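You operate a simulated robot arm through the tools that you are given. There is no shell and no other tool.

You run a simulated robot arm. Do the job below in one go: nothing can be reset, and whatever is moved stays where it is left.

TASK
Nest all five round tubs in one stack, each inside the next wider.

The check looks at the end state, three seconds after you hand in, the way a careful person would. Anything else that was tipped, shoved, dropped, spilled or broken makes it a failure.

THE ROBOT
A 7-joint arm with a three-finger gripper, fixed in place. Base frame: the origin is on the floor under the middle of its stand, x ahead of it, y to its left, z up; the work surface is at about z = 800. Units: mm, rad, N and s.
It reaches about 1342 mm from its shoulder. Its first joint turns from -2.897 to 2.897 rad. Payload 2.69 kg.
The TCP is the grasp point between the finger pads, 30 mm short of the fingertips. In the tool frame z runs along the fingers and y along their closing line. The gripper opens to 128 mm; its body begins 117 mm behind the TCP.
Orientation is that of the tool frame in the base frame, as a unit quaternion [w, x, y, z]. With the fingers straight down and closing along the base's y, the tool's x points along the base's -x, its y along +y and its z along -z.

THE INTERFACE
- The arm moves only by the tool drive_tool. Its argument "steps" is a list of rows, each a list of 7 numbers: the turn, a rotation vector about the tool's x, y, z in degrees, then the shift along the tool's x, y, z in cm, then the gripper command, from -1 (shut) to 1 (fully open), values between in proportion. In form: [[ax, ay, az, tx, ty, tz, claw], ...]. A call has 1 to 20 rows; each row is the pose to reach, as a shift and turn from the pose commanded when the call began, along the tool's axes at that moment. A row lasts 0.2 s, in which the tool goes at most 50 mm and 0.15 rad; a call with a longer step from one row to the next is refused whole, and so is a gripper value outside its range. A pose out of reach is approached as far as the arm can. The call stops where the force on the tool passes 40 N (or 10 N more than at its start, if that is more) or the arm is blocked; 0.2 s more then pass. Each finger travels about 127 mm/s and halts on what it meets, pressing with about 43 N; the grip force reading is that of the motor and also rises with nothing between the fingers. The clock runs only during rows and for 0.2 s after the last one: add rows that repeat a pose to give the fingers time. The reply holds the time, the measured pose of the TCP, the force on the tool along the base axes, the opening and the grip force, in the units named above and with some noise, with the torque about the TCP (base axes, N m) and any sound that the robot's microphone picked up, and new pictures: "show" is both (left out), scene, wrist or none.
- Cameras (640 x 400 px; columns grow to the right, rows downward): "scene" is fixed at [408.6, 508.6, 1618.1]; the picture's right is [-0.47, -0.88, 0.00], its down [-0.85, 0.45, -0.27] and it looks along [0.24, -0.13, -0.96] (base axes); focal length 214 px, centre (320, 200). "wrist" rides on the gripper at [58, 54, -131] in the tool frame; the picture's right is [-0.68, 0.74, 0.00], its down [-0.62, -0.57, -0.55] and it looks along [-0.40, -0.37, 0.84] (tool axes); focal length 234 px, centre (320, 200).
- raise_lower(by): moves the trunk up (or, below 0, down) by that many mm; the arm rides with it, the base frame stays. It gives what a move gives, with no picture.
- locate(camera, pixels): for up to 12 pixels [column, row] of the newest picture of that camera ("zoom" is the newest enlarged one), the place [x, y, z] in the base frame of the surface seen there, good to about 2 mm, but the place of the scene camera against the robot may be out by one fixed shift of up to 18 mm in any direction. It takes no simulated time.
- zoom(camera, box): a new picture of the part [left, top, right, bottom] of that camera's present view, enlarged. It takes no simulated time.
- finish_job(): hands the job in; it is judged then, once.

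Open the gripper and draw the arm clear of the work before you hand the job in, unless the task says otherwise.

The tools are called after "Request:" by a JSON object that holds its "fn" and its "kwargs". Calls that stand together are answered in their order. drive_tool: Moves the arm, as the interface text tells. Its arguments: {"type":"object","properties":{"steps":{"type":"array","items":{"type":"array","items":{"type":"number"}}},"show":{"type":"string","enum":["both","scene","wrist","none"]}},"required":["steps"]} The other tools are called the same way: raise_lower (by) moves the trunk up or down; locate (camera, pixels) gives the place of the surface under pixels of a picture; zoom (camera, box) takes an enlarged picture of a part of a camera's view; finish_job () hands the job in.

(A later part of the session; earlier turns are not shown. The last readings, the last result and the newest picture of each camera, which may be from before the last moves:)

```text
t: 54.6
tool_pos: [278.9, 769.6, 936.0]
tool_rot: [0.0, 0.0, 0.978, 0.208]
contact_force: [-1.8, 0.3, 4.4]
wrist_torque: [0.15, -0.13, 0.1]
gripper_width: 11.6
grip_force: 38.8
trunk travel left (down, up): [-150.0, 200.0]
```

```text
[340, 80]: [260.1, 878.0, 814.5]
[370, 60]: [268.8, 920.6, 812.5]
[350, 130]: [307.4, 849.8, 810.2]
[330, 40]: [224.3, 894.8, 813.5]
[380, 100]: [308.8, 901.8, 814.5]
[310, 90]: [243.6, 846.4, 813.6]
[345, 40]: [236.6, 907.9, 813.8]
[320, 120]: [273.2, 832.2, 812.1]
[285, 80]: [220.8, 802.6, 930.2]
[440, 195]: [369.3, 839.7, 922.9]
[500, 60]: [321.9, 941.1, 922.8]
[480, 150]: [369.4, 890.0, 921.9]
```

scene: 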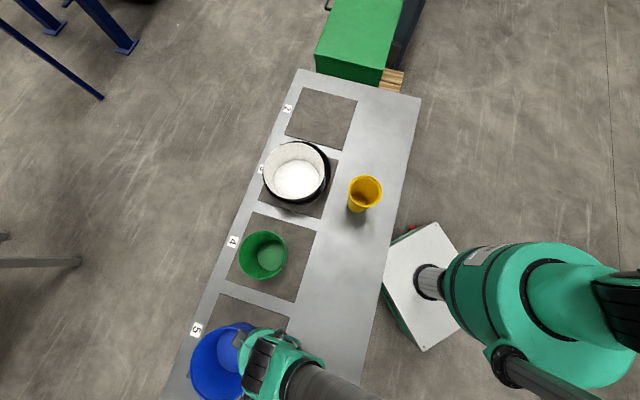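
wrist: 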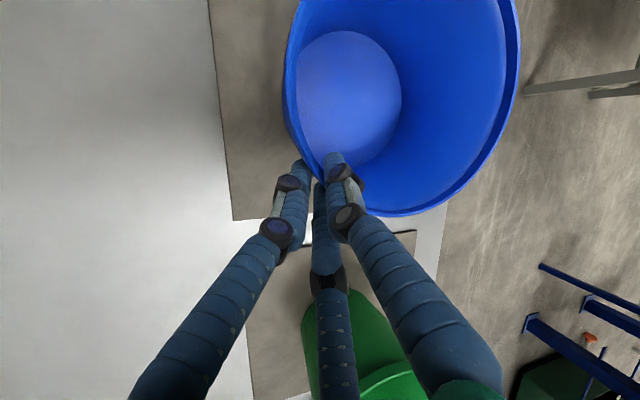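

Gripped (width 11.6, 39 N) with the floor still level. Test lift 25 mm straight up.

Request:
{"fn": "drive_tool", "kwargs": {"steps": [[0, 0, 0, 0, 0.204, -0.457, -1], [0, 0, 0, 0, 0.407, -0.913, -1], [0, 0, 0, 0, 0.61, -1.37, -1], [0, 0, 0, 0, 0.814, -1.826, -1], [0, 0, 0, 0, 1.018, -2.283, -1], [0, 0, 0, 0, 1.018, -2.283, -1]]}}

Request:
{"fn": "locate", "kwargs": {"camera": "wrist", "pixels": [[340, 80], [370, 60], [350, 130], [330, 40], [380, 100], [310, 90], [345, 40], [320, 120], [287, 60], [440, 190], [500, 60], [470, 150]]}}

```text
t: 56.0
tool_pos: [280.5, 771.0, 959.3]
tool_rot: [0.0, 0.0, 0.978, 0.208]
contact_force: [0.3, -0.8, -3.2]
wrist_torque: [-0.28, -0.02, 0.03]
gripper_width: 11.8
grip_force: 38.5
trunk travel left (down, up): [-150.0, 200.0]
```

scene: 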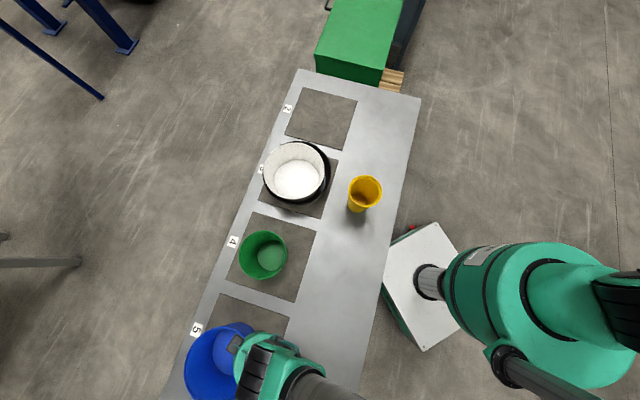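
wrist: 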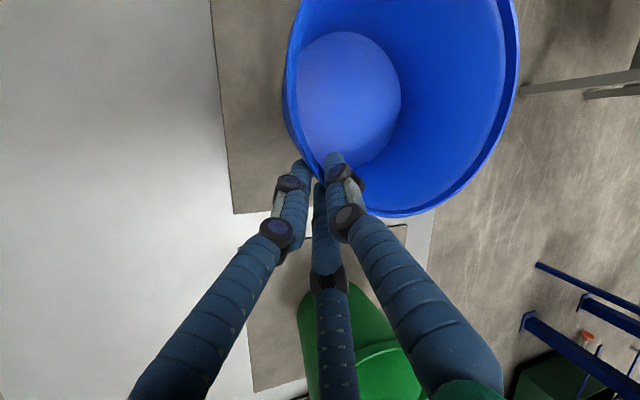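

```text
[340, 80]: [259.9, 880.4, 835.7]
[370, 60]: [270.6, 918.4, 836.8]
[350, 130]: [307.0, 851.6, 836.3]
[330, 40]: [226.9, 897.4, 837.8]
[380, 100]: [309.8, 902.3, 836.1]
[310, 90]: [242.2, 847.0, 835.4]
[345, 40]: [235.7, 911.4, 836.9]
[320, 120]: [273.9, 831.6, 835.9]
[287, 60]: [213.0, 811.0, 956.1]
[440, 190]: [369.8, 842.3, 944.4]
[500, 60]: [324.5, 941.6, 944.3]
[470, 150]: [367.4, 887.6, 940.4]
```

Excellent: blue hangs level (floor 835–838). The straight path to the stack passes over green (rim 951), so I lift 175 mm so blue's bottom is ≈1005.

Request:
{"fn": "drive_tool", "kwargs": {"steps": [[0, 0, 0, 0, 0.814, -1.826, -1], [0, 0, 0, 0, 2.035, -4.565, -1], [0, 0, 0, 0, 3.46, -7.76, -1], [0, 0, 0, 0, 4.88, -10.96, -1], [0, 0, 0, 0, 6.3, -14.15, -1], [0, 0, 0, 0, 7.12, -15.98, -1], [0, 0, 0, 0, 7.12, -15.98, -1]]}}

Request:
{"fn": "locate", "kwargs": {"camera": "wrist", "pixels": [[340, 80], [370, 60], [350, 130], [330, 40], [380, 100], [310, 90], [300, 10], [320, 120], [287, 60], [440, 190], [500, 60], [517, 60]]}}

```text
t: 57.6
tool_pos: [281.1, 770.5, 1134.4]
tool_rot: [0.0, -0.001, 0.978, 0.208]
contact_force: [0.2, 0.7, -2.6]
wrist_torque: [-0.24, 0.01, 0.01]
gripper_width: 11.7
grip_force: 38.1
trunk travel left (down, up): [-150.0, 200.0]
```

scene: 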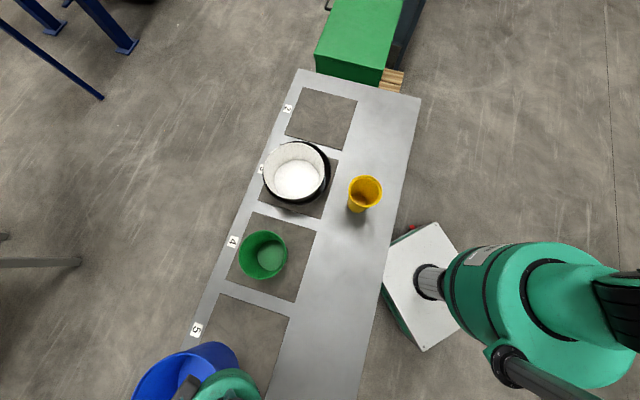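
wrist: 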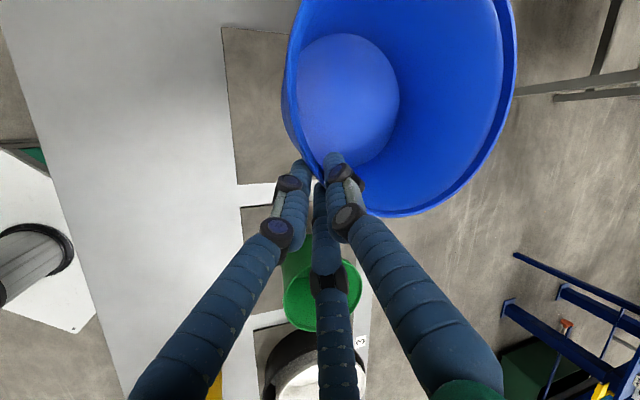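

```text
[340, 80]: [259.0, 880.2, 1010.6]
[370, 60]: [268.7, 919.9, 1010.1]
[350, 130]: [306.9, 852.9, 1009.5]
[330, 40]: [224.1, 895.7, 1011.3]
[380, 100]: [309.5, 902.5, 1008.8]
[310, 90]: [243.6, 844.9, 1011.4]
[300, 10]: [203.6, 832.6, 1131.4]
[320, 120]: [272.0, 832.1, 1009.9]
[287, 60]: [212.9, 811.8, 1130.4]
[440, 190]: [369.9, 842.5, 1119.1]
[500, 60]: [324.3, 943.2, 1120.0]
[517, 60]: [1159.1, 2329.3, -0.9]
```

Blue is level at bottom ≈1004. I carry it horizontally over to above the white tub, ending gently.

Request:
{"fn": "drive_tool", "kwargs": {"steps": [[0, 0, 0, -1.29, -1.16, -0.52, -1], [0, 0, 0, -3.44, -3.1, -1.38, -1], [0, 0, 0, -6.46, -5.81, -2.59, -1], [0, 0, 0, -9.47, -8.52, -3.8, -1], [0, 0, 0, -12.48, -11.23, -5.01, -1], [0, 0, 0, -15.5, -13.94, -6.21, -1], [0, 0, 0, -18.51, -16.65, -7.42, -1], [0, 0, 0, -21.53, -19.36, -8.63, -1], [0, 0, 0, -24.54, -22.06, -9.84, -1], [0, 0, 0, -27.55, -24.77, -11.05, -1], [0, 0, 0, -30.57, -27.48, -12.25, -1], [0, 0, 0, -33.58, -30.19, -13.46, -1], [0, 0, 0, -36.59, -32.9, -14.67, -1], [0, 0, 0, -39.18, -35.23, -15.71, -1], [0, 0, 0, -41.33, -37.16, -16.57, -1], [0, 0, 0, -42.62, -38.32, -17.09, -1], [0, 0, 0, -43.05, -38.71, -17.26, -1], [0, 0, 0, -43.05, -38.71, -17.26, -1]]}}

Request:
{"fn": "zoom", "kwargs": {"camera": "scene", "box": [240, 90, 370, 220]}}

```text
t: 61.4
tool_pos: [712.2, 348.3, 1134.3]
tool_rot: [0.0, 0.0, 0.978, 0.208]
contact_force: [-0.5, -0.2, -2.5]
wrist_torque: [-0.27, 0.02, -0.01]
gripper_width: 11.4
grip_force: 38.3
trunk travel left (down, up): [-150.0, 200.0]
```

scene: 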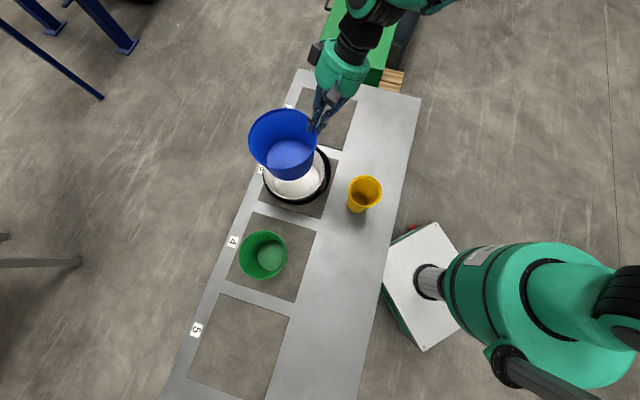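
wrist: 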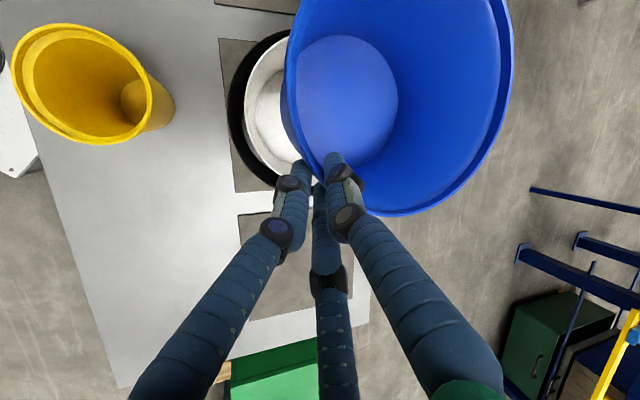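

```text
3.08 times, centred on (305, 155) of scene
```

zoom: 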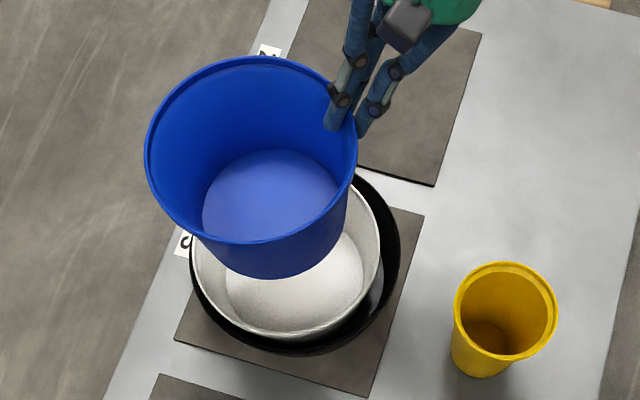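

Blue is above the stack. I locate the blue rim and the visible white rim in this zoom for relative alignment.

Request:
{"fn": "locate", "kwargs": {"camera": "zoom", "pixels": [[146, 150], [356, 150], [255, 58], [245, 241], [180, 85], [325, 85], [185, 220], [320, 220], [205, 205], [335, 190], [270, 155], [270, 235]]}}

Request:
{"fn": "locate", "kwargs": {"camera": "zoom", "pixels": [[194, 265], [215, 300], [245, 325], [280, 336], [320, 328], [350, 305], [372, 270], [380, 235], [370, 205], [290, 300], [310, 290], [350, 270]]}}

```text
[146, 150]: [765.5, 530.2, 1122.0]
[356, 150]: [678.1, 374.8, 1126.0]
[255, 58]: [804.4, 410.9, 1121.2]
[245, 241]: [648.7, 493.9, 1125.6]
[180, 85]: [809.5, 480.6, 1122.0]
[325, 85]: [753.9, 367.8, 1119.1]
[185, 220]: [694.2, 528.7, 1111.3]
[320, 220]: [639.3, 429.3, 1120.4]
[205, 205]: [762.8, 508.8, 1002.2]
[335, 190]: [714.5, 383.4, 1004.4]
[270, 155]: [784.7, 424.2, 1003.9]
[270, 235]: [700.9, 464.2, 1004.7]
```

```text
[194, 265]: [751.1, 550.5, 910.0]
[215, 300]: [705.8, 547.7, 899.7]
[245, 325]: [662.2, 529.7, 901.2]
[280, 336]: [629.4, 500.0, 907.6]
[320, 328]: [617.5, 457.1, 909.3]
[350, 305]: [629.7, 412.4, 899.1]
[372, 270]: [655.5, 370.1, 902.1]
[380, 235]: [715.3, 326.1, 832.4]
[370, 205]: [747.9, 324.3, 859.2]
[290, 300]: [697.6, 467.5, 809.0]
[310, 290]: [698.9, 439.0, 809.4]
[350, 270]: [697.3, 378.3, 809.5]
```

Blue is offset only (1,+7) mm from white, as intended for finger room. I lower it 160 mm into the white tub.

Request:
{"fn": "drive_tool", "kwargs": {"steps": [[0, 0, 0, 0, -0.814, 1.826, -1], [0, 0, 0, 0, -2.035, 4.565, -1], [0, 0, 0, 0, -3.26, 7.3, -1], [0, 0, 0, 0, -4.48, 10.04, -1], [0, 0, 0, 0, -5.49, 12.33, -1], [0, 0, 0, 0, -6.11, 13.7, -1], [0, 0, 0, 0, -6.51, 14.61, -1], [0, 0, 0, 0, -6.51, 14.61, -1]]}}

Request:
{"fn": "zoom", "kwargs": {"camera": "scene", "box": [240, 100, 360, 220]}}

```text
t: 63.2
tool_pos: [712.1, 347.6, 974.9]
tool_rot: [0.0, 0.0, 0.978, 0.208]
contact_force: [-0.1, -0.1, -3.3]
wrist_torque: [-0.27, 0.05, 0.0]
gripper_width: 11.5
grip_force: 38.1
trunk travel left (down, up): [-150.0, 200.0]
```

scene: 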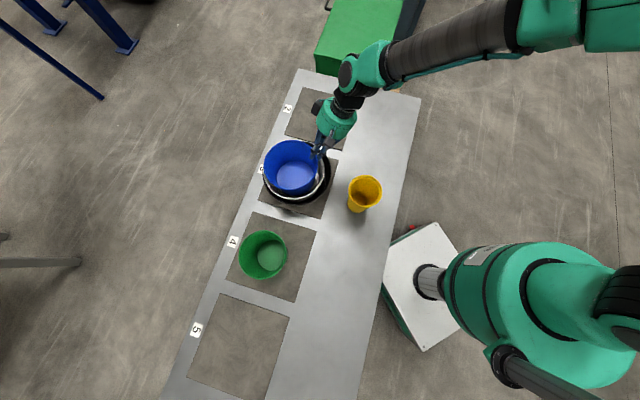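
wrist: 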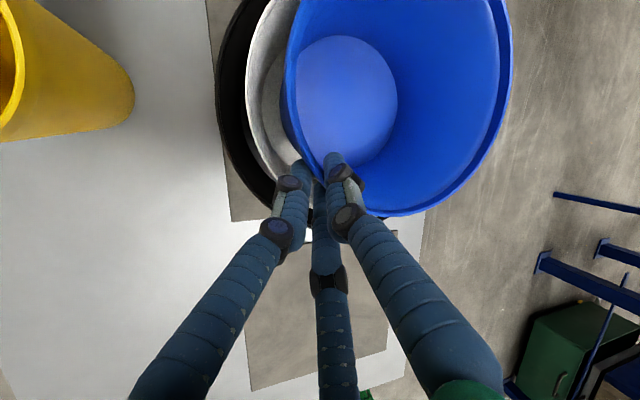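

```text
3.33 times, centred on (300, 160) of scene
```

zoom: 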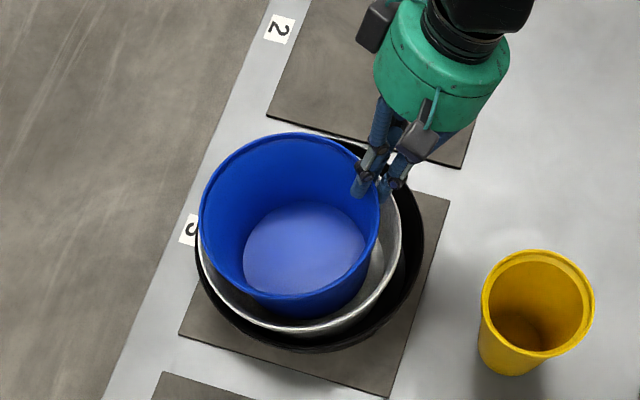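

Blue is nesting cleanly, about 27 mm to go, and the outer fingers have ~11 mm to the white wall. I lower 22 mm then creep.

Request:
{"fn": "drive_tool", "kwargs": {"steps": [[0, 0, 0, 0, -0.407, 0.913, -1], [0, 0, 0, 0, -0.733, 1.643, -1], [0, 0, 0, 0, -0.895, 2.009, -1], [0, 0, 0, 0, -0.895, 2.009, -1]], "show": "wrist"}}

Request:
{"fn": "locate", "kwargs": {"camera": "wrist", "pixels": [[340, 80], [370, 60], [350, 130], [330, 40], [380, 100], [310, 90], [345, 40], [320, 120], [287, 60], [240, 100], [270, 130], [255, 60]]}}

```text
t: 64.2
tool_pos: [710.8, 347.7, 954.5]
tool_rot: [0.0, 0.0, 0.978, 0.208]
contact_force: [-1.0, 0.6, -3.7]
wrist_torque: [-0.26, 0.01, 0.01]
gripper_width: 11.6
grip_force: 38.4
trunk travel left (down, up): [-150.0, 200.0]
```

wrist: 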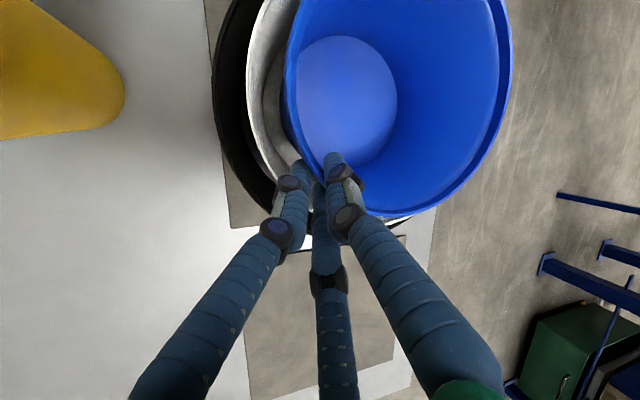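

```text
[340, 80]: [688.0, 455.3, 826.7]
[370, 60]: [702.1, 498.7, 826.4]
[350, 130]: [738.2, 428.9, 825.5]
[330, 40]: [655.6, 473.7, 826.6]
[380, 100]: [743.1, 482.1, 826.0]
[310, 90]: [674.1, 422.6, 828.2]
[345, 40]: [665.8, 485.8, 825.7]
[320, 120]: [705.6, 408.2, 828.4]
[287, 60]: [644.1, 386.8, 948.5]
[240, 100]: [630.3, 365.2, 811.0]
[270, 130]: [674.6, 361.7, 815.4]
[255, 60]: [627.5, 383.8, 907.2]
```

Blue's floor is at ≈826.5; it should seat at ≈822. I creep down 1 mm at a time.

Request:
{"fn": "drive_tool", "kwargs": {"steps": [[0, 0, 0, 0, -0.041, 0.091, -1], [0, 0, 0, 0, -0.081, 0.183, -1], [0, 0, 0, 0, -0.122, 0.274, -1], [0, 0, 0, 0, -0.122, 0.274, -1]], "show": "none"}}

Request:
{"fn": "drive_tool", "kwargs": {"steps": [[0, 0, 0, 0, -0.041, 0.091, -1], [0, 0, 0, 0, -0.041, 0.091, -1]], "show": "none"}}

Request:
{"fn": "drive_tool", "kwargs": {"steps": [[0, 0, 0, 0, -0.041, 0.091, -1], [0, 0, 0, 0, -0.041, 0.091, -1]], "show": "wrist"}}

Request:
{"fn": "locate", "kwargs": {"camera": "wrist", "pixels": [[340, 80], [370, 60], [350, 130], [330, 40], [380, 100], [310, 90], [345, 40], [320, 120], [287, 60], [240, 100], [270, 130], [255, 60]]}}

```text
t: 65.2
tool_pos: [710.1, 346.8, 949.3]
tool_rot: [0.0, 0.0, 0.978, 0.208]
contact_force: [0.0, 0.3, -2.4]
wrist_torque: [-0.26, 0.03, -0.04]
gripper_width: 11.6
grip_force: 38.3
trunk travel left (down, up): [-150.0, 200.0]
```

```text
t: 65.8
tool_pos: [712.6, 347.2, 949.8]
tool_rot: [0.001, -0.001, 0.978, 0.208]
contact_force: [0.3, -0.3, -1.2]
wrist_torque: [-0.07, -0.12, -0.08]
gripper_width: 11.3
grip_force: 38.4
trunk travel left (down, up): [-150.0, 200.0]
```

```text
t: 66.4
tool_pos: [711.1, 347.5, 948.2]
tool_rot: [0.0, 0.0, 0.978, 0.208]
contact_force: [0.8, -1.5, 0.9]
wrist_torque: [0.08, -0.23, -0.13]
gripper_width: 11.2
grip_force: 38.4
trunk travel left (down, up): [-150.0, 200.0]
```

wrist: 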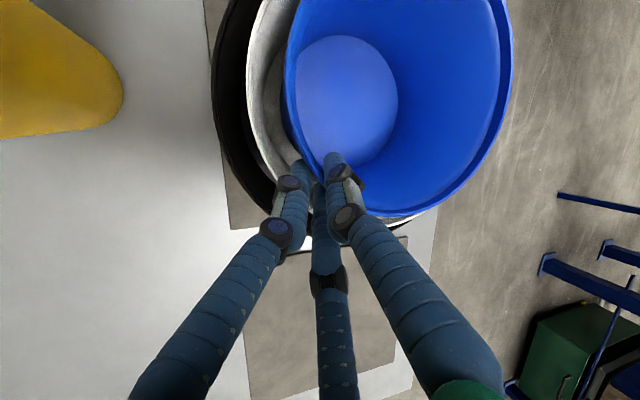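

```text
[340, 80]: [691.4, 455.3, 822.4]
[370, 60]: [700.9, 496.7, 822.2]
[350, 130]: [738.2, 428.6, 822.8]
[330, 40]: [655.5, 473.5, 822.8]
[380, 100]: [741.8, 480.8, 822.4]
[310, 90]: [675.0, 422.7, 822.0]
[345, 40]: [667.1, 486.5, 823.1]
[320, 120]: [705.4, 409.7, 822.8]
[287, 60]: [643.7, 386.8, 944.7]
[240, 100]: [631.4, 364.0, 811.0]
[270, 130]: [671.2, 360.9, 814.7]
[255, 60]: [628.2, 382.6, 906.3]
```

Seated: force reversed to about +1 N and blue's floor is level at 822. I release with small opening steps.

Request:
{"fn": "drive_tool", "kwargs": {"steps": [[0, 0, 0, 0, 0, 0, -0.9], [0, 0, 0, 0, 0, 0, -0.84], [0, 0, 0, 0, 0, 0, -0.8], [0, 0, 0, 0, 0, 0, -0.76], [0, 0, 0, 0, 0, 0, -0.72], [0, 0, 0, 0, 0, 0, -0.68], [0, 0, 0, 0, 0, 0, -0.64], [0, 0, 0, 0, 0, 0, -0.6], [0, 0, 0, 0, 0, 0, -0.6]], "show": "wrist"}}

Request:
{"fn": "zoom", "kwargs": {"camera": "wrist", "box": [240, 110, 420, 240]}}

```text
t: 68.4
tool_pos: [710.2, 347.1, 947.4]
tool_rot: [0.0, 0.0, 0.978, 0.208]
contact_force: [0.0, 0.0, 0.2]
wrist_torque: [0.01, 0.01, -0.02]
gripper_width: 25.8
grip_force: 0.1
trunk travel left (down, up): [-150.0, 200.0]
```

wrist: 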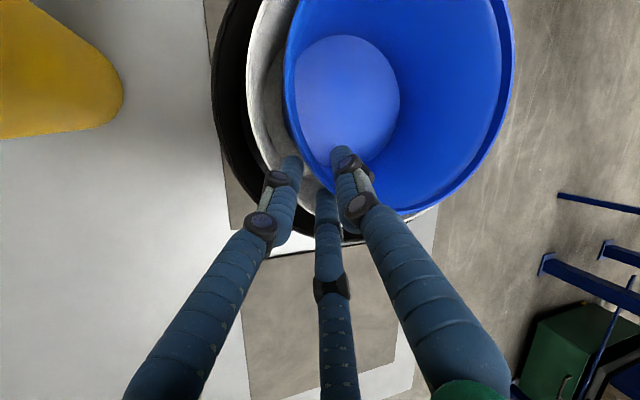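

```text
3.08 times, centred on (330, 175) of wrist
```

zoom: 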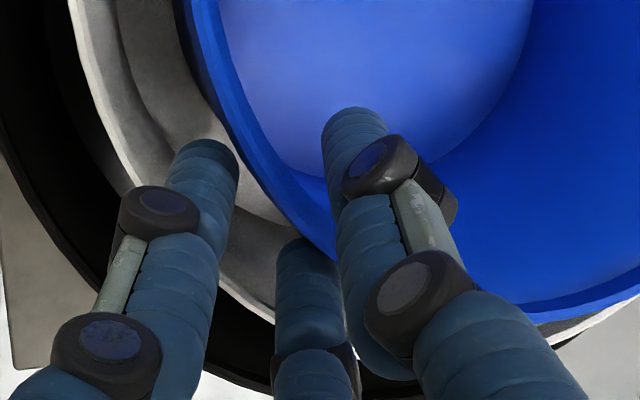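

The fingers are clear of blue's wall with no force. I withdraw along the 15° slanted line as before.

Request:
{"fn": "drive_tool", "kwargs": {"steps": [[0, 0, 0, 0, 0.08, -0.511, -0.6], [0, 0, 0, 0, 0.162, -1.022, -0.6], [0, 0, 0, 0, 0.243, -1.533, -0.6], [0, 0, 0, 0, 0.324, -2.044, -0.6], [0, 0, 0, 0, 0.486, -3.066, -0.6], [0, 0, 0, 0, 0.81, -5.11, -0.6], [0, 0, 0, 0, 1.3, -9.0, -0.6], [0, 0, 0, 0, 2.0, -13.0, -0.6]]}}

Request:
{"fn": "zoom", "kwargs": {"camera": "scene", "box": [240, 100, 360, 220]}}

```text
t: 70.2
tool_pos: [711.7, 311.7, 1076.1]
tool_rot: [0.0, 0.0, 0.978, 0.208]
contact_force: [-0.1, 0.2, 0.6]
wrist_torque: [-0.02, -0.03, -0.02]
gripper_width: 25.5
grip_force: 0.1
trunk travel left (down, up): [-150.0, 200.0]
```

scene: 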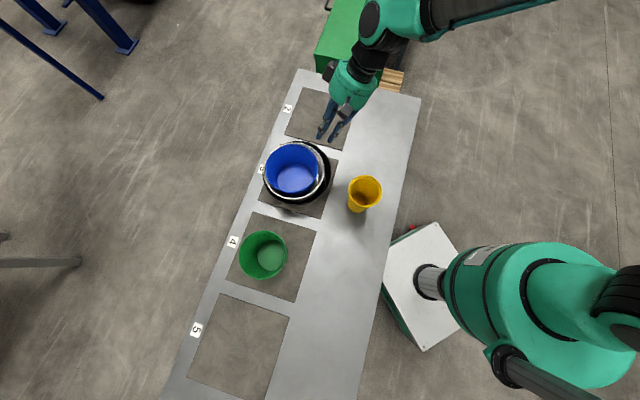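
wrist: 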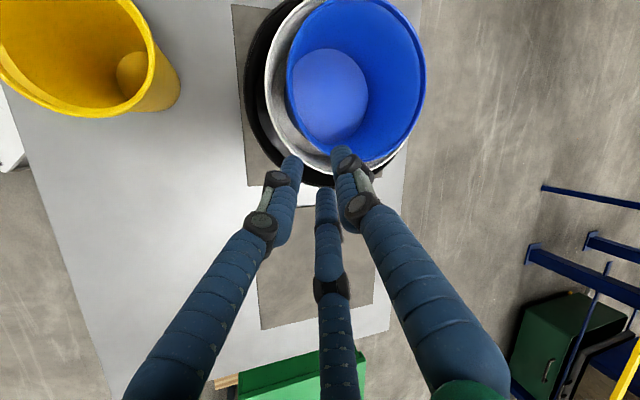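

```text
3.33 times, centred on (300, 160) of scene
```

zoom: 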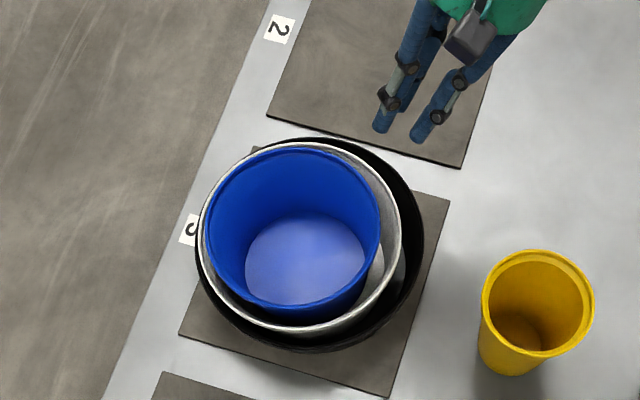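

Blue is seated in white. I measure blue's rim and floor centre for placing green.

Request:
{"fn": "locate", "kwargs": {"camera": "zoom", "pixels": [[206, 230], [381, 230], [290, 150], [300, 310], [235, 180], [355, 178], [225, 275], [370, 265], [300, 220], [300, 295], [250, 255], [360, 255]]}}

Request:
{"fn": "locate", "kwargs": {"camera": "wrist", "pixels": [[287, 60], [292, 110], [302, 20], [425, 80], [412, 30], [400, 125], [335, 90], [310, 100], [350, 80], [325, 60], [335, 135], [357, 65]]}}

```text
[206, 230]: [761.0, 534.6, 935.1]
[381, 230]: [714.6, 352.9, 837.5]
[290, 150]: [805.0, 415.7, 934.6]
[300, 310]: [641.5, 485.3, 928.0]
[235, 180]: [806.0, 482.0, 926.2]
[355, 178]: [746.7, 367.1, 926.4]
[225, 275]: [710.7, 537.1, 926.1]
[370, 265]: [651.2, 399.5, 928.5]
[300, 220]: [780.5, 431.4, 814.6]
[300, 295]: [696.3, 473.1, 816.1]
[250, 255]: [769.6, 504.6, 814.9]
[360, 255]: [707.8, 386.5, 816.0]
```

```text
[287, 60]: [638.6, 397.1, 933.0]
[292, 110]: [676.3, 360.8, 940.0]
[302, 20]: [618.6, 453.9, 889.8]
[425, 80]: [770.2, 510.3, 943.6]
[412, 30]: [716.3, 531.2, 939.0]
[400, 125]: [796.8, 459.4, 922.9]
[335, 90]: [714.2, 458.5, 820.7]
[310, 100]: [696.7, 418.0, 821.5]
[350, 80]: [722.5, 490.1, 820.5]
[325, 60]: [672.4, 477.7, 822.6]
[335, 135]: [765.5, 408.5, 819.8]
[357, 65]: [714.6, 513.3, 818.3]
```

Blue: centre ≈(716.5,443), rim ≈943, floor ≈821.5. Now I move over to green's −y wall near (497,575) at a safe height, reducing tilt to 22° and opening the fingers.

Request:
{"fn": "drive_tool", "kwargs": {"steps": [[0, 0, 0, 0, 0.98, -2.19, -0.6], [0, 0, 0, 2.57, 3.83, -0.92, -0.6], [0, 0, 0, 5.36, 6.92, 0.46, -0.4], [0, 0, 0, 8.14, 10.0, 1.83, 0], [0, 0, 0, 10.92, 13.09, 3.21, 0.4], [1, 0, 0, 13.71, 16.17, 4.58, 0.8], [2, 0, 0, 16.49, 19.26, 5.96, 1], [2, 0, 0, 19.28, 22.35, 7.33, 1], [2, 0, 0, 21.42, 24.72, 8.39, 1], [2, 0, 0, 21.42, 24.72, 8.39, 1]]}}

Request:
{"fn": "zoom", "kwargs": {"camera": "wrist", "box": [240, 0, 420, 200]}}

```text
t: 72.4
tool_pos: [496.1, 573.7, 1099.4]
tool_rot: [0.0, 0.0, 0.982, 0.191]
contact_force: [-0.8, -0.5, -0.4]
wrist_torque: [0.0, -0.05, 0.0]
gripper_width: 128.0
grip_force: 0.1
trunk travel left (down, up): [-150.0, 200.0]
```

scene: 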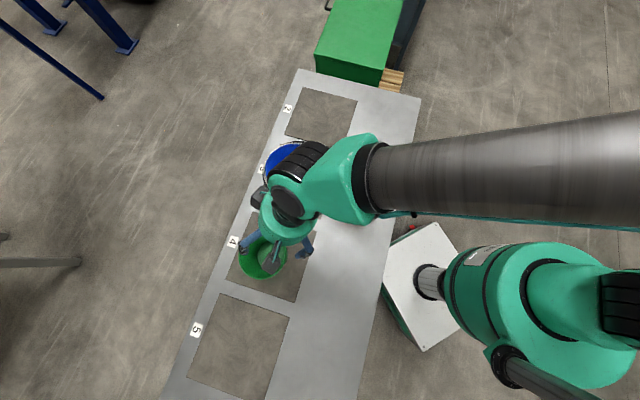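
wrist: 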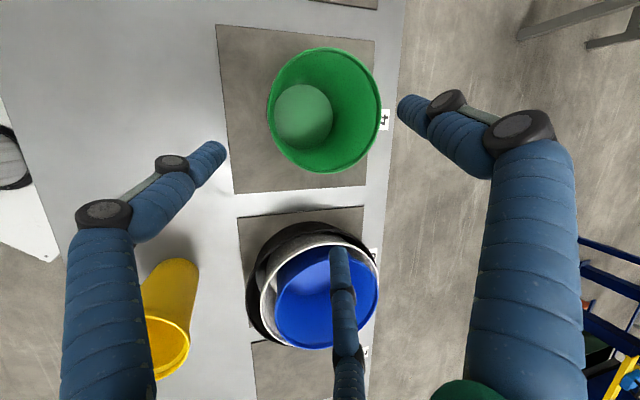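

```text
2.00 times, centred on (330, 100) of wrist
```

zoom: 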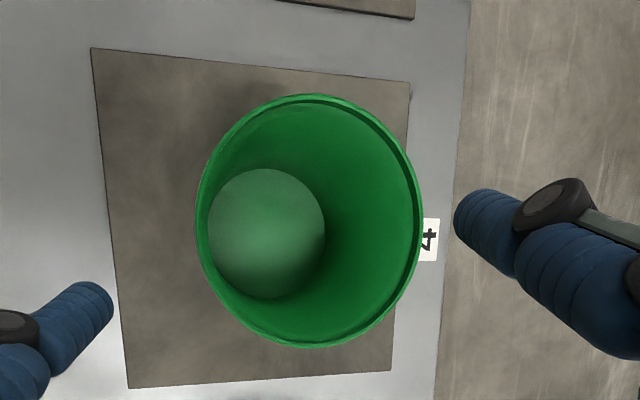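

Green is fully visible at (325,110). I locate its rim and floor points.

Request:
{"fn": "locate", "kwargs": {"camera": "zoom", "pixels": [[196, 220], [422, 220], [310, 95], [310, 346], [235, 130], [385, 130], [225, 305], [395, 300], [265, 335], [350, 340], [415, 180], [265, 110]]}}

Request:
{"fn": "locate", "kwargs": {"camera": "zoom", "pixels": [[215, 235], [318, 235], [266, 175], [268, 292], [266, 235], [340, 150], [370, 250], [330, 310], [300, 320], [230, 200], [305, 195], [305, 275]]}}

```text
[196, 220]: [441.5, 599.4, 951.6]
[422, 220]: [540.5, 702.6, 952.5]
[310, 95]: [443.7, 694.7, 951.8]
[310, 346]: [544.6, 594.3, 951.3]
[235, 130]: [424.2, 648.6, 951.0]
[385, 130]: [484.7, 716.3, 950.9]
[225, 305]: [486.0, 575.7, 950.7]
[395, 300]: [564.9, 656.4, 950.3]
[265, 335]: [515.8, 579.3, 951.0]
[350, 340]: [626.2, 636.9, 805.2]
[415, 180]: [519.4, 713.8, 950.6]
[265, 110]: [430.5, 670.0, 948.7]
```

```text
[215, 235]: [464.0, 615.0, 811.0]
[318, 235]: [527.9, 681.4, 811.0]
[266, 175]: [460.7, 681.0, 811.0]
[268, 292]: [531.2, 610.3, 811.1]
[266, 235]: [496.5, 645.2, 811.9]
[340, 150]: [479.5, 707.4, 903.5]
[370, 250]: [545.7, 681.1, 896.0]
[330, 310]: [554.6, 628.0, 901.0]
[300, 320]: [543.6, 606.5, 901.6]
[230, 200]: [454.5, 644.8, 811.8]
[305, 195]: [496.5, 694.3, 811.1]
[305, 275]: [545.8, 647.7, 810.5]
```

Green: centre ≈(495.6,646.6), rim radius 70.5, rim 951, wall slope ≈8°. I descend to TCP ≈(495.6,570.7,954.7) with the fingers open, then pre-close to 38 mm.

Request:
{"fn": "drive_tool", "kwargs": {"steps": [[0, 0, 0, 0.05, -1.3, 3.0, 1], [0, 0, 0, 0.05, -2.7, 6.2, 1], [0, 0, 0, 0.05, -4.0, 9.2, 1], [0, 0, 0, 0.05, -4.9, 11.4, 1], [0, 0, 0, 0.05, -5.5, 12.8, 1], [0, 0, 0, 0.05, -5.7, 13.3, 1], [0, 0, 0, 0.05, -5.7, 13.3, 0.5], [0, 0, 0, 0.05, -5.7, 13.3, 0.0], [0, 0, 0, 0.05, -5.7, 13.3, -0.4], [0, 0, 0, 0.05, -5.7, 13.3, -0.4]]}}

Request:
{"fn": "zoom", "kwargs": {"camera": "wrist", "box": [240, 100, 420, 240]}}

```text
t: 74.6
tool_pos: [496.4, 569.0, 954.2]
tool_rot: [0.0, 0.0, 0.982, 0.191]
contact_force: [0.0, 0.2, -1.3]
wrist_torque: [0.0, 0.0, -0.03]
gripper_width: 38.7
grip_force: 0.0
trunk travel left (down, up): [-150.0, 200.0]
```

scene: 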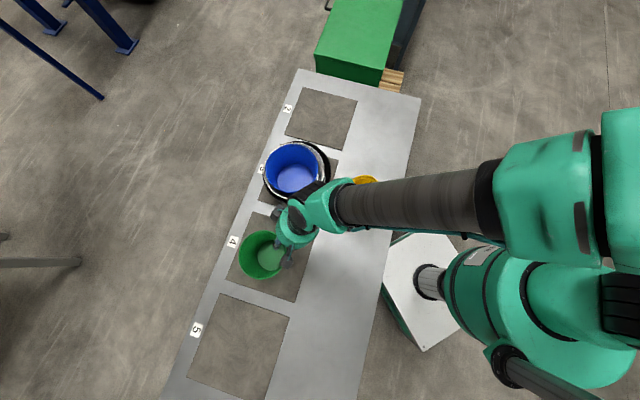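
wrist: 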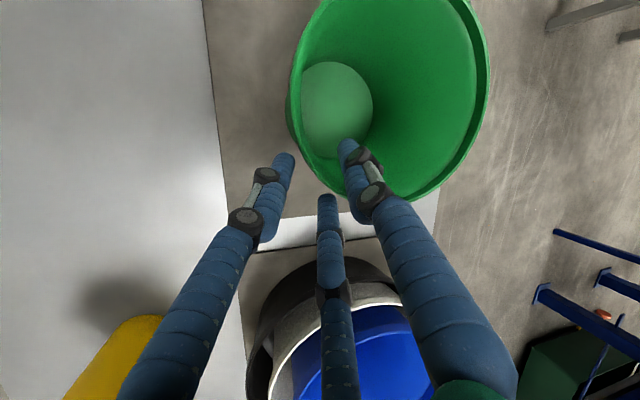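

```text
2.86 times, centred on (330, 170) of wrist
```

zoom: 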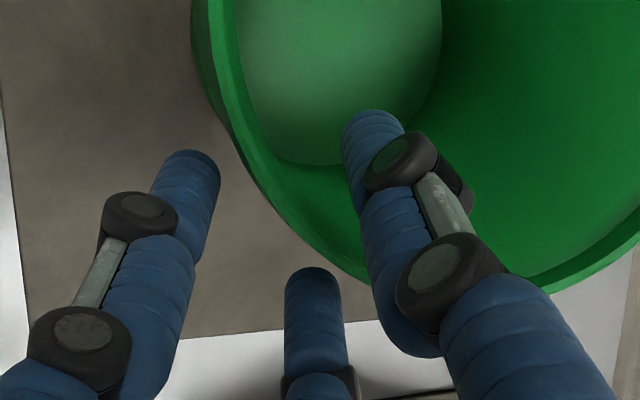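

The wall is between the fingers. I verify the rim location near the grip.

Request:
{"fn": "locate", "kwargs": {"camera": "zoom", "pixels": [[205, 90], [225, 125], [245, 160], [265, 190], [290, 220], [315, 243], [340, 262], [358, 275], [245, 150], [270, 185], [300, 218], [330, 243]]}}

```text
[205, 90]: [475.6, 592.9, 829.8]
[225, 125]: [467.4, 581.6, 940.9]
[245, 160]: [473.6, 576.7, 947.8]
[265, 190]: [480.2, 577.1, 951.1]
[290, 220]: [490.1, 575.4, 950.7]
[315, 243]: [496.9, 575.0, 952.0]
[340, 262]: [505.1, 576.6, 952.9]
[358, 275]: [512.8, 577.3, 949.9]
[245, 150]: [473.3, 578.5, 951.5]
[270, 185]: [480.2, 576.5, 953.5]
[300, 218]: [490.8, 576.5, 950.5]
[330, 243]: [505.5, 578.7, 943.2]
```

Rim at y≈575 (outer), x≈496: alignment within 1 mm. I close gently in small steps.

Request:
{"fn": "drive_tool", "kwargs": {"steps": [[0, 0, 0, 0, 0.05, 0, -0.55], [0, 0, 0, 0, 0.05, 0, -0.65], [0, 0, 0, 0, 0.05, 0, -0.7], [0, 0, 0, 0, 0.05, 0, -0.74], [0, 0, 0, 0, 0.05, 0, -0.77], [0, 0, 0, 0, 0.05, 0, -0.8], [0, 0, 0, 0, 0.05, 0, -0.83], [0, 0, 0, 0, 0.05, 0, -0.86], [0, 0, 0, 0, 0.05, 0, -0.89], [0, 0, 0, 0, 0.05, 0, -0.93], [0, 0, 0, 0, 0.05, 0, -1], [0, 0, 0, 0, 0.05, 0, -1]], "show": "both"}}

Request:
{"fn": "locate", "kwargs": {"camera": "wrist", "pixels": [[320, 90], [340, 80], [350, 120], [330, 70], [360, 90], [310, 110], [340, 140], [320, 130], [293, 60], [440, 180], [480, 60], [470, 130]]}}

```text
t: 77.2
tool_pos: [497.5, 569.4, 956.1]
tool_rot: [0.0, 0.0, 0.982, 0.19]
contact_force: [1.0, 1.1, 3.6]
wrist_torque: [0.23, -0.42, -0.02]
gripper_width: 11.8
grip_force: 39.0
trunk travel left (down, up): [-150.0, 200.0]
```

scene: 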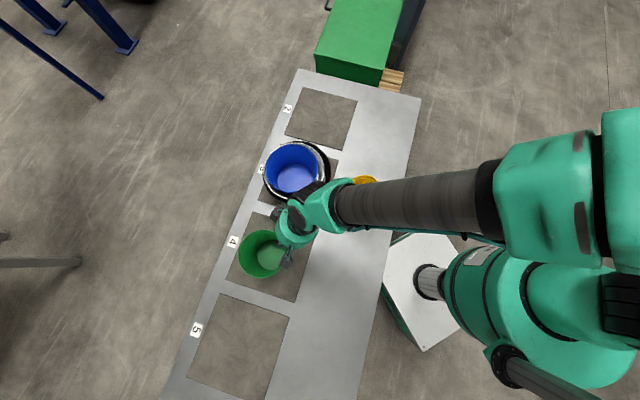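
wrist: 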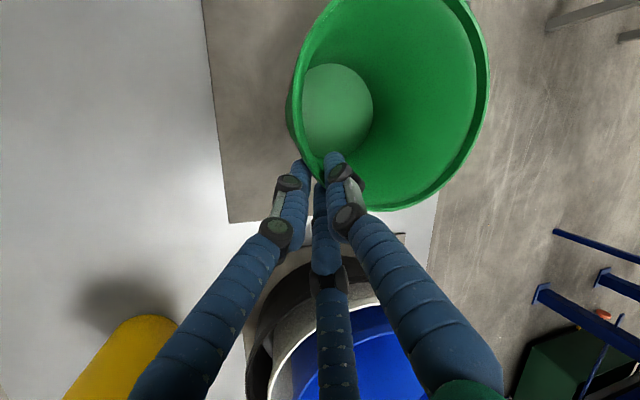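

```text
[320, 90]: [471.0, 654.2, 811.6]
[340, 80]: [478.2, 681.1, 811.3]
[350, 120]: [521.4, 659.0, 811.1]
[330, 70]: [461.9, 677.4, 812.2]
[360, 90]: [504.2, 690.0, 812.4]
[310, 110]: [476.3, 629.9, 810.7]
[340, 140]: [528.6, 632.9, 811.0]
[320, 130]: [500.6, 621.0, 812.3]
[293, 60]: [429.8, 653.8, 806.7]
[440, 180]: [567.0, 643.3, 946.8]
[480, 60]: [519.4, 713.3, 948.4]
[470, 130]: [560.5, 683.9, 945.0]
```

Green is gripped (39 N) and still flat. Test lift 25 mm straight up.

Request:
{"fn": "drive_tool", "kwargs": {"steps": [[0, 0, 0, 0, 0.188, -0.464, -1], [0, 0, 0, 0, 0.375, -0.927, -1], [0, 0, 0, 0, 0.563, -1.39, -1], [0, 0, 0, 0, 0.75, -1.854, -1], [0, 0, 0, 0, 0.938, -2.318, -1], [0, 0, 0, 0, 0.938, -2.318, -1]]}}

Request:
{"fn": "locate", "kwargs": {"camera": "wrist", "pixels": [[320, 90], [340, 80], [350, 120], [330, 70], [360, 90], [310, 110], [340, 140], [320, 130], [310, 30], [440, 180], [480, 60], [470, 130]]}}

```text
t: 78.6
tool_pos: [495.8, 569.5, 978.9]
tool_rot: [0.0, 0.0, 0.982, 0.191]
contact_force: [0.3, -0.3, -2.6]
wrist_torque: [-0.2, 0.0, 0.0]
gripper_width: 12.1
grip_force: 39.1
trunk travel left (down, up): [-150.0, 200.0]
```

scene: 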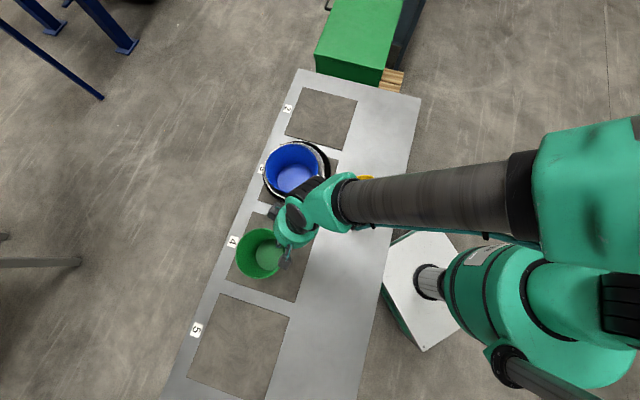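
wrist: 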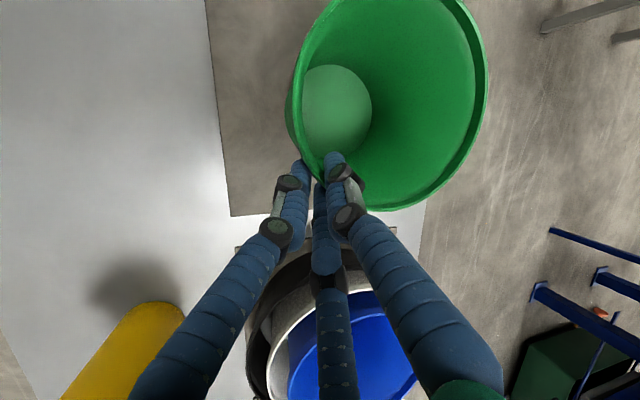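

```text
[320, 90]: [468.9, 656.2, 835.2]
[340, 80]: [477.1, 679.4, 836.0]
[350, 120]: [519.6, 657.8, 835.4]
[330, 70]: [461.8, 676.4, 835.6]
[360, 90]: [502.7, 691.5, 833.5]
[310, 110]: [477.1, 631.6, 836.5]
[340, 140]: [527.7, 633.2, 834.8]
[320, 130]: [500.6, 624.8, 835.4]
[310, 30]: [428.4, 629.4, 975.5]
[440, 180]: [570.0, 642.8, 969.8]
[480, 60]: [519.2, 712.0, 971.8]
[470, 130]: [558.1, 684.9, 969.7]
```

Green lifts level (floor 833.5–836.5). I raise it 145 mm and carry it over to the stack.

Request:
{"fn": "drive_tool", "kwargs": {"steps": [[0, 0, 0, 0, 0.82, -2.02, -1], [0, 0, 0, 0, 2.18, -5.38, -1], [0, 0, 0, 0, 3.54, -8.74, -1], [0, 0, 0, 0, 4.79, -11.83, -1], [0, 0, 0, 0, 5.44, -13.44, -1], [0, 0, 0, -0.88, 4.7, -13.74, -1], [0, 0, 0, -2.87, 3.03, -14.42, -1], [0, 0, 0, -5.73, 0.62, -15.39, -1], [0, 0, 0, -8.6, -1.79, -16.37, -1], [0, 0, 0, -11.47, -4.2, -17.34, -1], [0, 0, 0, -14.33, -6.61, -18.32, -1], [0, 0, 0, -17.2, -9.02, -19.29, -1], [0, 0, 0, -19.62, -11.06, -20.12, -1], [0, 0, 0, -21.17, -12.36, -20.64, -1], [0, 0, 0, -22.05, -13.1, -20.94, -1], [0, 0, 0, -22.05, -13.1, -20.94, -1]]}}

Request:
{"fn": "zoom", "kwargs": {"camera": "scene", "box": [240, 90, 370, 220]}}

```text
t: 82.0
tool_pos: [716.8, 369.4, 1125.2]
tool_rot: [0.0, 0.001, 0.981, 0.191]
contact_force: [-0.2, -0.2, -2.5]
wrist_torque: [-0.16, 0.01, 0.02]
gripper_width: 11.7
grip_force: 39.0
trunk travel left (down, up): [-150.0, 200.0]
```

scene: 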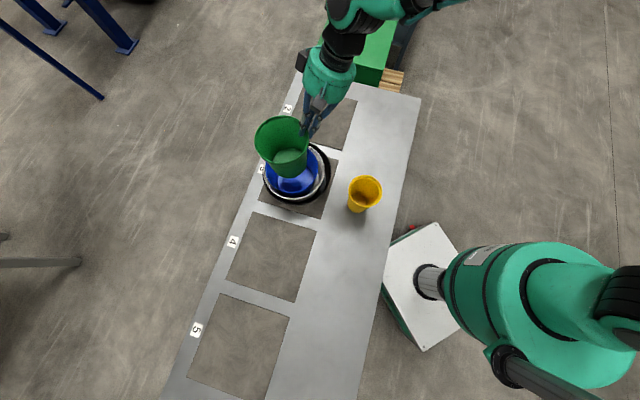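
wrist: 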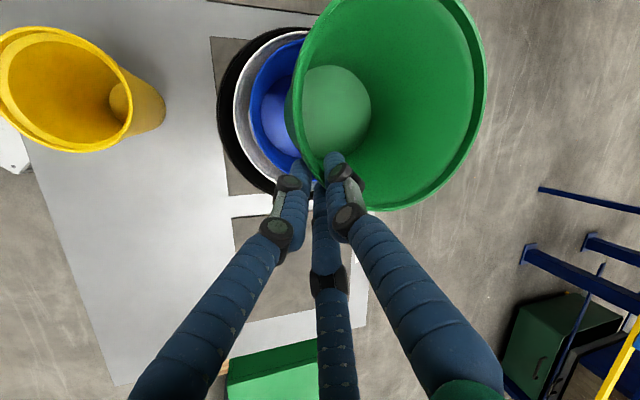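

```text
3.08 times, centred on (305, 155) of scene
```

zoom: 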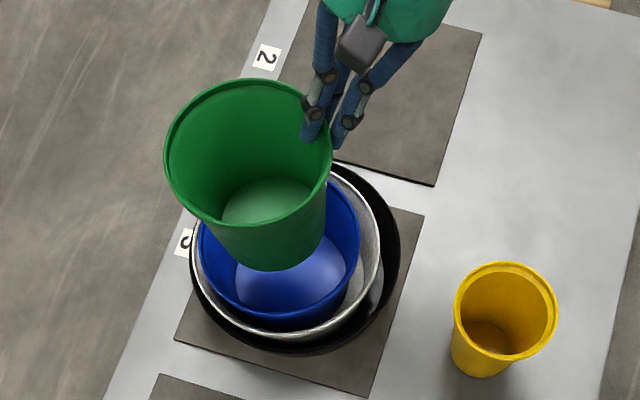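

Green is above the stack. I locate green's rim and floor together with blue's visible rim for alignment.

Request:
{"fn": "locate", "kwargs": {"camera": "zoom", "pixels": [[166, 150], [331, 160], [255, 80], [245, 225], [190, 105], [320, 115], [190, 200], [305, 205], [225, 215], [305, 195], [270, 182], [265, 220]]}}

Request:
{"fn": "locate", "kwargs": {"camera": "zoom", "pixels": [[200, 240], [210, 275], [235, 302], [270, 315], [305, 312], [335, 292], [355, 260], [360, 230], [352, 200], [250, 275], [300, 280], [340, 260]]}}

```text
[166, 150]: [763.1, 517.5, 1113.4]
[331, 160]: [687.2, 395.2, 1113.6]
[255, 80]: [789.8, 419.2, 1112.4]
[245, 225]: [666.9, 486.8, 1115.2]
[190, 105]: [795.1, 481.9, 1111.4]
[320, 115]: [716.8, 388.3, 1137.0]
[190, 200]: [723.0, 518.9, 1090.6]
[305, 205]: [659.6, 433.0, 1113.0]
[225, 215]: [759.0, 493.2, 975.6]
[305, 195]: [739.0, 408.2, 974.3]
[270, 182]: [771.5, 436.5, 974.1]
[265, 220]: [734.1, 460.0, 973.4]
```

```text
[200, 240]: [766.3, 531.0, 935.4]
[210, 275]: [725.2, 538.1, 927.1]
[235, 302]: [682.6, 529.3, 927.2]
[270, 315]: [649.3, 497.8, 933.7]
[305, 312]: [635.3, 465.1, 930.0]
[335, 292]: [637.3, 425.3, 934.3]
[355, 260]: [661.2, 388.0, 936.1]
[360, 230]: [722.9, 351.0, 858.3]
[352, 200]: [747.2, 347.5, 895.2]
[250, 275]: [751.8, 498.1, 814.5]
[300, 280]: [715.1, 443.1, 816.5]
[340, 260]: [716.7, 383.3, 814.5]
```

Green is offset (3.5,2) from blue. I correct by (−3.5,+3) mm and lower 130 mm into blue.

Request:
{"fn": "drive_tool", "kwargs": {"steps": [[0, 0, 0, 0.35, 0.278, 0.1125, -1], [0, 0, 0, 0.35, -0.472, 1.967, -1], [0, 0, 0, 0.35, -1.6, 4.75, -1], [0, 0, 0, 0.35, -2.72, 7.53, -1], [0, 0, 0, 0.35, -3.66, 9.85, -1], [0, 0, 0, 0.35, -4.22, 11.24, -1], [0, 0, 0, 0.35, -4.597, 12.16, -1], [0, 0, 0, 0.35, -4.597, 12.16, -1]]}}

Request:
{"fn": "zoom", "kwargs": {"camera": "scene", "box": [240, 100, 360, 220]}}

Request:
{"fn": "locate", "kwargs": {"camera": "wrist", "pixels": [[320, 90], [340, 80], [350, 120], [330, 70], [360, 90], [310, 110], [340, 140], [320, 130], [310, 30], [440, 180], [480, 60], [470, 130]]}}

```text
t: 83.8
tool_pos: [713.9, 373.5, 994.2]
tool_rot: [0.0, -0.001, 0.982, 0.19]
contact_force: [-0.2, 0.5, -3.0]
wrist_torque: [-0.2, 0.02, 0.01]
gripper_width: 11.9
grip_force: 39.0
trunk travel left (down, up): [-150.0, 200.0]
```

scene: 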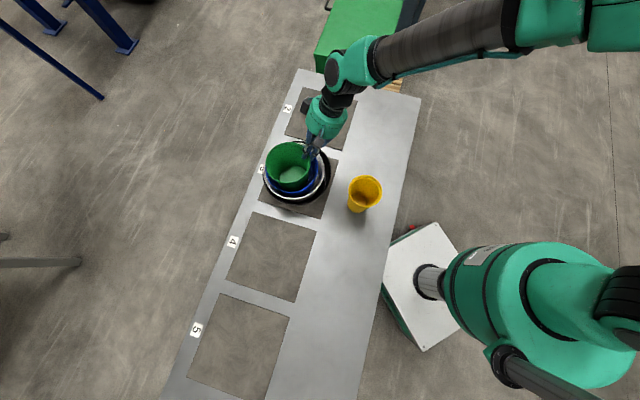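
wrist: 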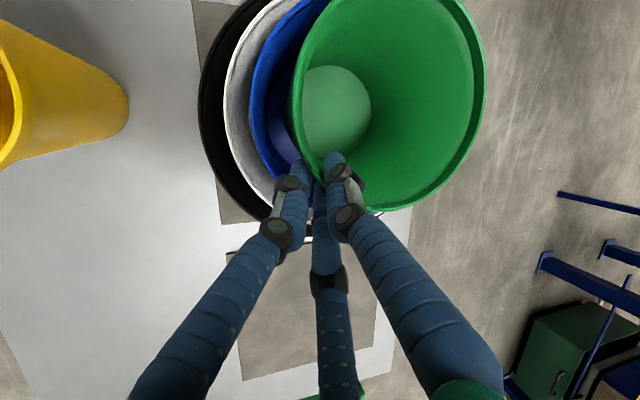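

```text
3.33 times, centred on (300, 160) of scene
```

zoom: 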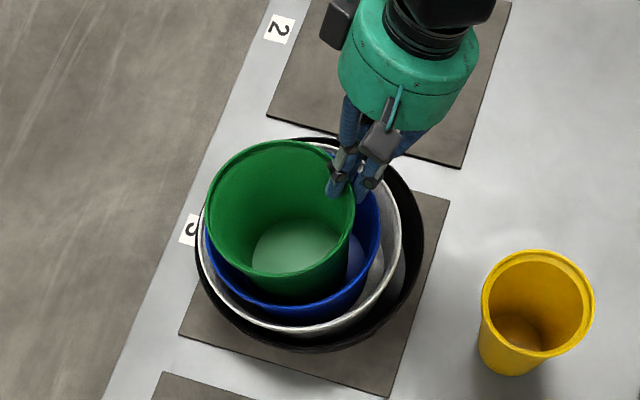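

```text
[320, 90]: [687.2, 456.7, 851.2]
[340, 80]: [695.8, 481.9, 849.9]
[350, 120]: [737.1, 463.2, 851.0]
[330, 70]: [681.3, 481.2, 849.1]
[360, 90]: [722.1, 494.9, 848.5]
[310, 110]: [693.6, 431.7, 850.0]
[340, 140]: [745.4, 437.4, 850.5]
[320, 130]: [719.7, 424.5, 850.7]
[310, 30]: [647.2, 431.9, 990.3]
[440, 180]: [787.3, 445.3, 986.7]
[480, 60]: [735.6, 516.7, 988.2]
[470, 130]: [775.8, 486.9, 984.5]
```

Green is inside blue, floor level at ≈850, offset ≈(−1,+5) from blue's centre; 23 mm remain. I lower 19 mm then creep.

Request:
{"fn": "drive_tool", "kwargs": {"steps": [[0, 0, 0, 0, -0.3, 0.742, -1], [0, 0, 0, 0, -0.563, 1.39, -1], [0, 0, 0, 0, -0.713, 1.761, -1], [0, 0, 0, 0, -0.713, 1.761, -1]], "show": "none"}}

Request:
{"fn": "drive_tool", "kwargs": {"steps": [[0, 0, 0, 0, -0.038, 0.093, -1], [0, 0, 0, 0, -0.075, 0.185, -1], [0, 0, 0, 0, -0.075, 0.185, -1]], "show": "wrist"}}

Request:
{"fn": "locate", "kwargs": {"camera": "wrist", "pixels": [[320, 90], [340, 80], [350, 120], [330, 70], [360, 90], [310, 110], [340, 140], [320, 130], [310, 30], [440, 180], [480, 60], [470, 130]]}}

```text
t: 84.8
tool_pos: [713.6, 371.9, 975.0]
tool_rot: [-0.001, 0.0, 0.982, 0.191]
contact_force: [-1.2, 0.1, -2.5]
wrist_torque: [-0.18, 0.0, -0.01]
gripper_width: 11.8
grip_force: 39.0
trunk travel left (down, up): [-150.0, 200.0]
```

```text
t: 85.6
tool_pos: [712.2, 372.7, 972.8]
tool_rot: [0.0, 0.001, 0.982, 0.19]
contact_force: [-0.1, 0.1, -3.0]
wrist_torque: [-0.18, 0.01, 0.02]
gripper_width: 11.8
grip_force: 38.3
trunk travel left (down, up): [-150.0, 200.0]
```

wrist: 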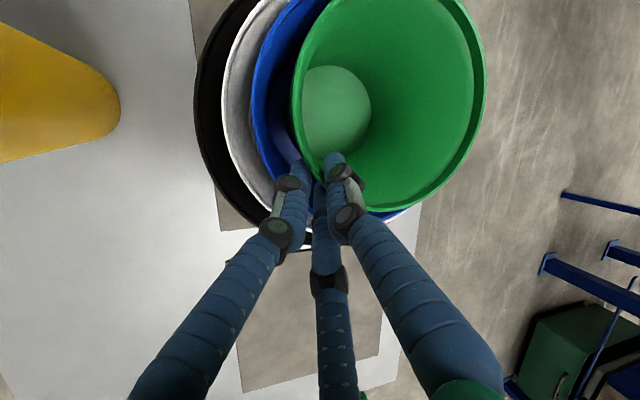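

```text
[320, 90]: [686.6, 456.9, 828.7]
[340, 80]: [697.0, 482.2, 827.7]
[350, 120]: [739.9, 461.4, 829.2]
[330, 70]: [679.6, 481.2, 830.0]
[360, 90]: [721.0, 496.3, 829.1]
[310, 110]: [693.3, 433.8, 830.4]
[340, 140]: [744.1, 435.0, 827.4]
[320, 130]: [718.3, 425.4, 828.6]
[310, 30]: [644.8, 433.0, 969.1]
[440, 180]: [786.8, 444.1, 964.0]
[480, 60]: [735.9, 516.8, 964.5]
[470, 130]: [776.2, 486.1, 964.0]
```

Green's floor is at ≈829; about 2 mm to go. I creep in 1 mm steps.

Request:
{"fn": "drive_tool", "kwargs": {"steps": [[0, 0, 0, 0, -0.038, 0.093, -1], [0, 0, 0, 0, -0.038, 0.093, -1]], "show": "none"}}

Request:
{"fn": "drive_tool", "kwargs": {"steps": [[0, 0, 0, 0, -0.038, 0.093, -1], [0, 0, 0, 0, -0.038, 0.093, -1]], "show": "none"}}

```text
t: 86.2
tool_pos: [712.7, 372.4, 972.7]
tool_rot: [0.0, 0.0, 0.982, 0.191]
contact_force: [0.3, -0.3, -2.1]
wrist_torque: [-0.13, 0.02, -0.02]
gripper_width: 11.7
grip_force: 39.1
trunk travel left (down, up): [-150.0, 200.0]
```

```text
t: 86.8
tool_pos: [712.8, 374.1, 972.4]
tool_rot: [0.0, -0.001, 0.982, 0.191]
contact_force: [-0.9, 0.1, -2.4]
wrist_torque: [-0.16, 0.01, -0.03]
gripper_width: 11.7
grip_force: 38.7
trunk travel left (down, up): [-150.0, 200.0]
```

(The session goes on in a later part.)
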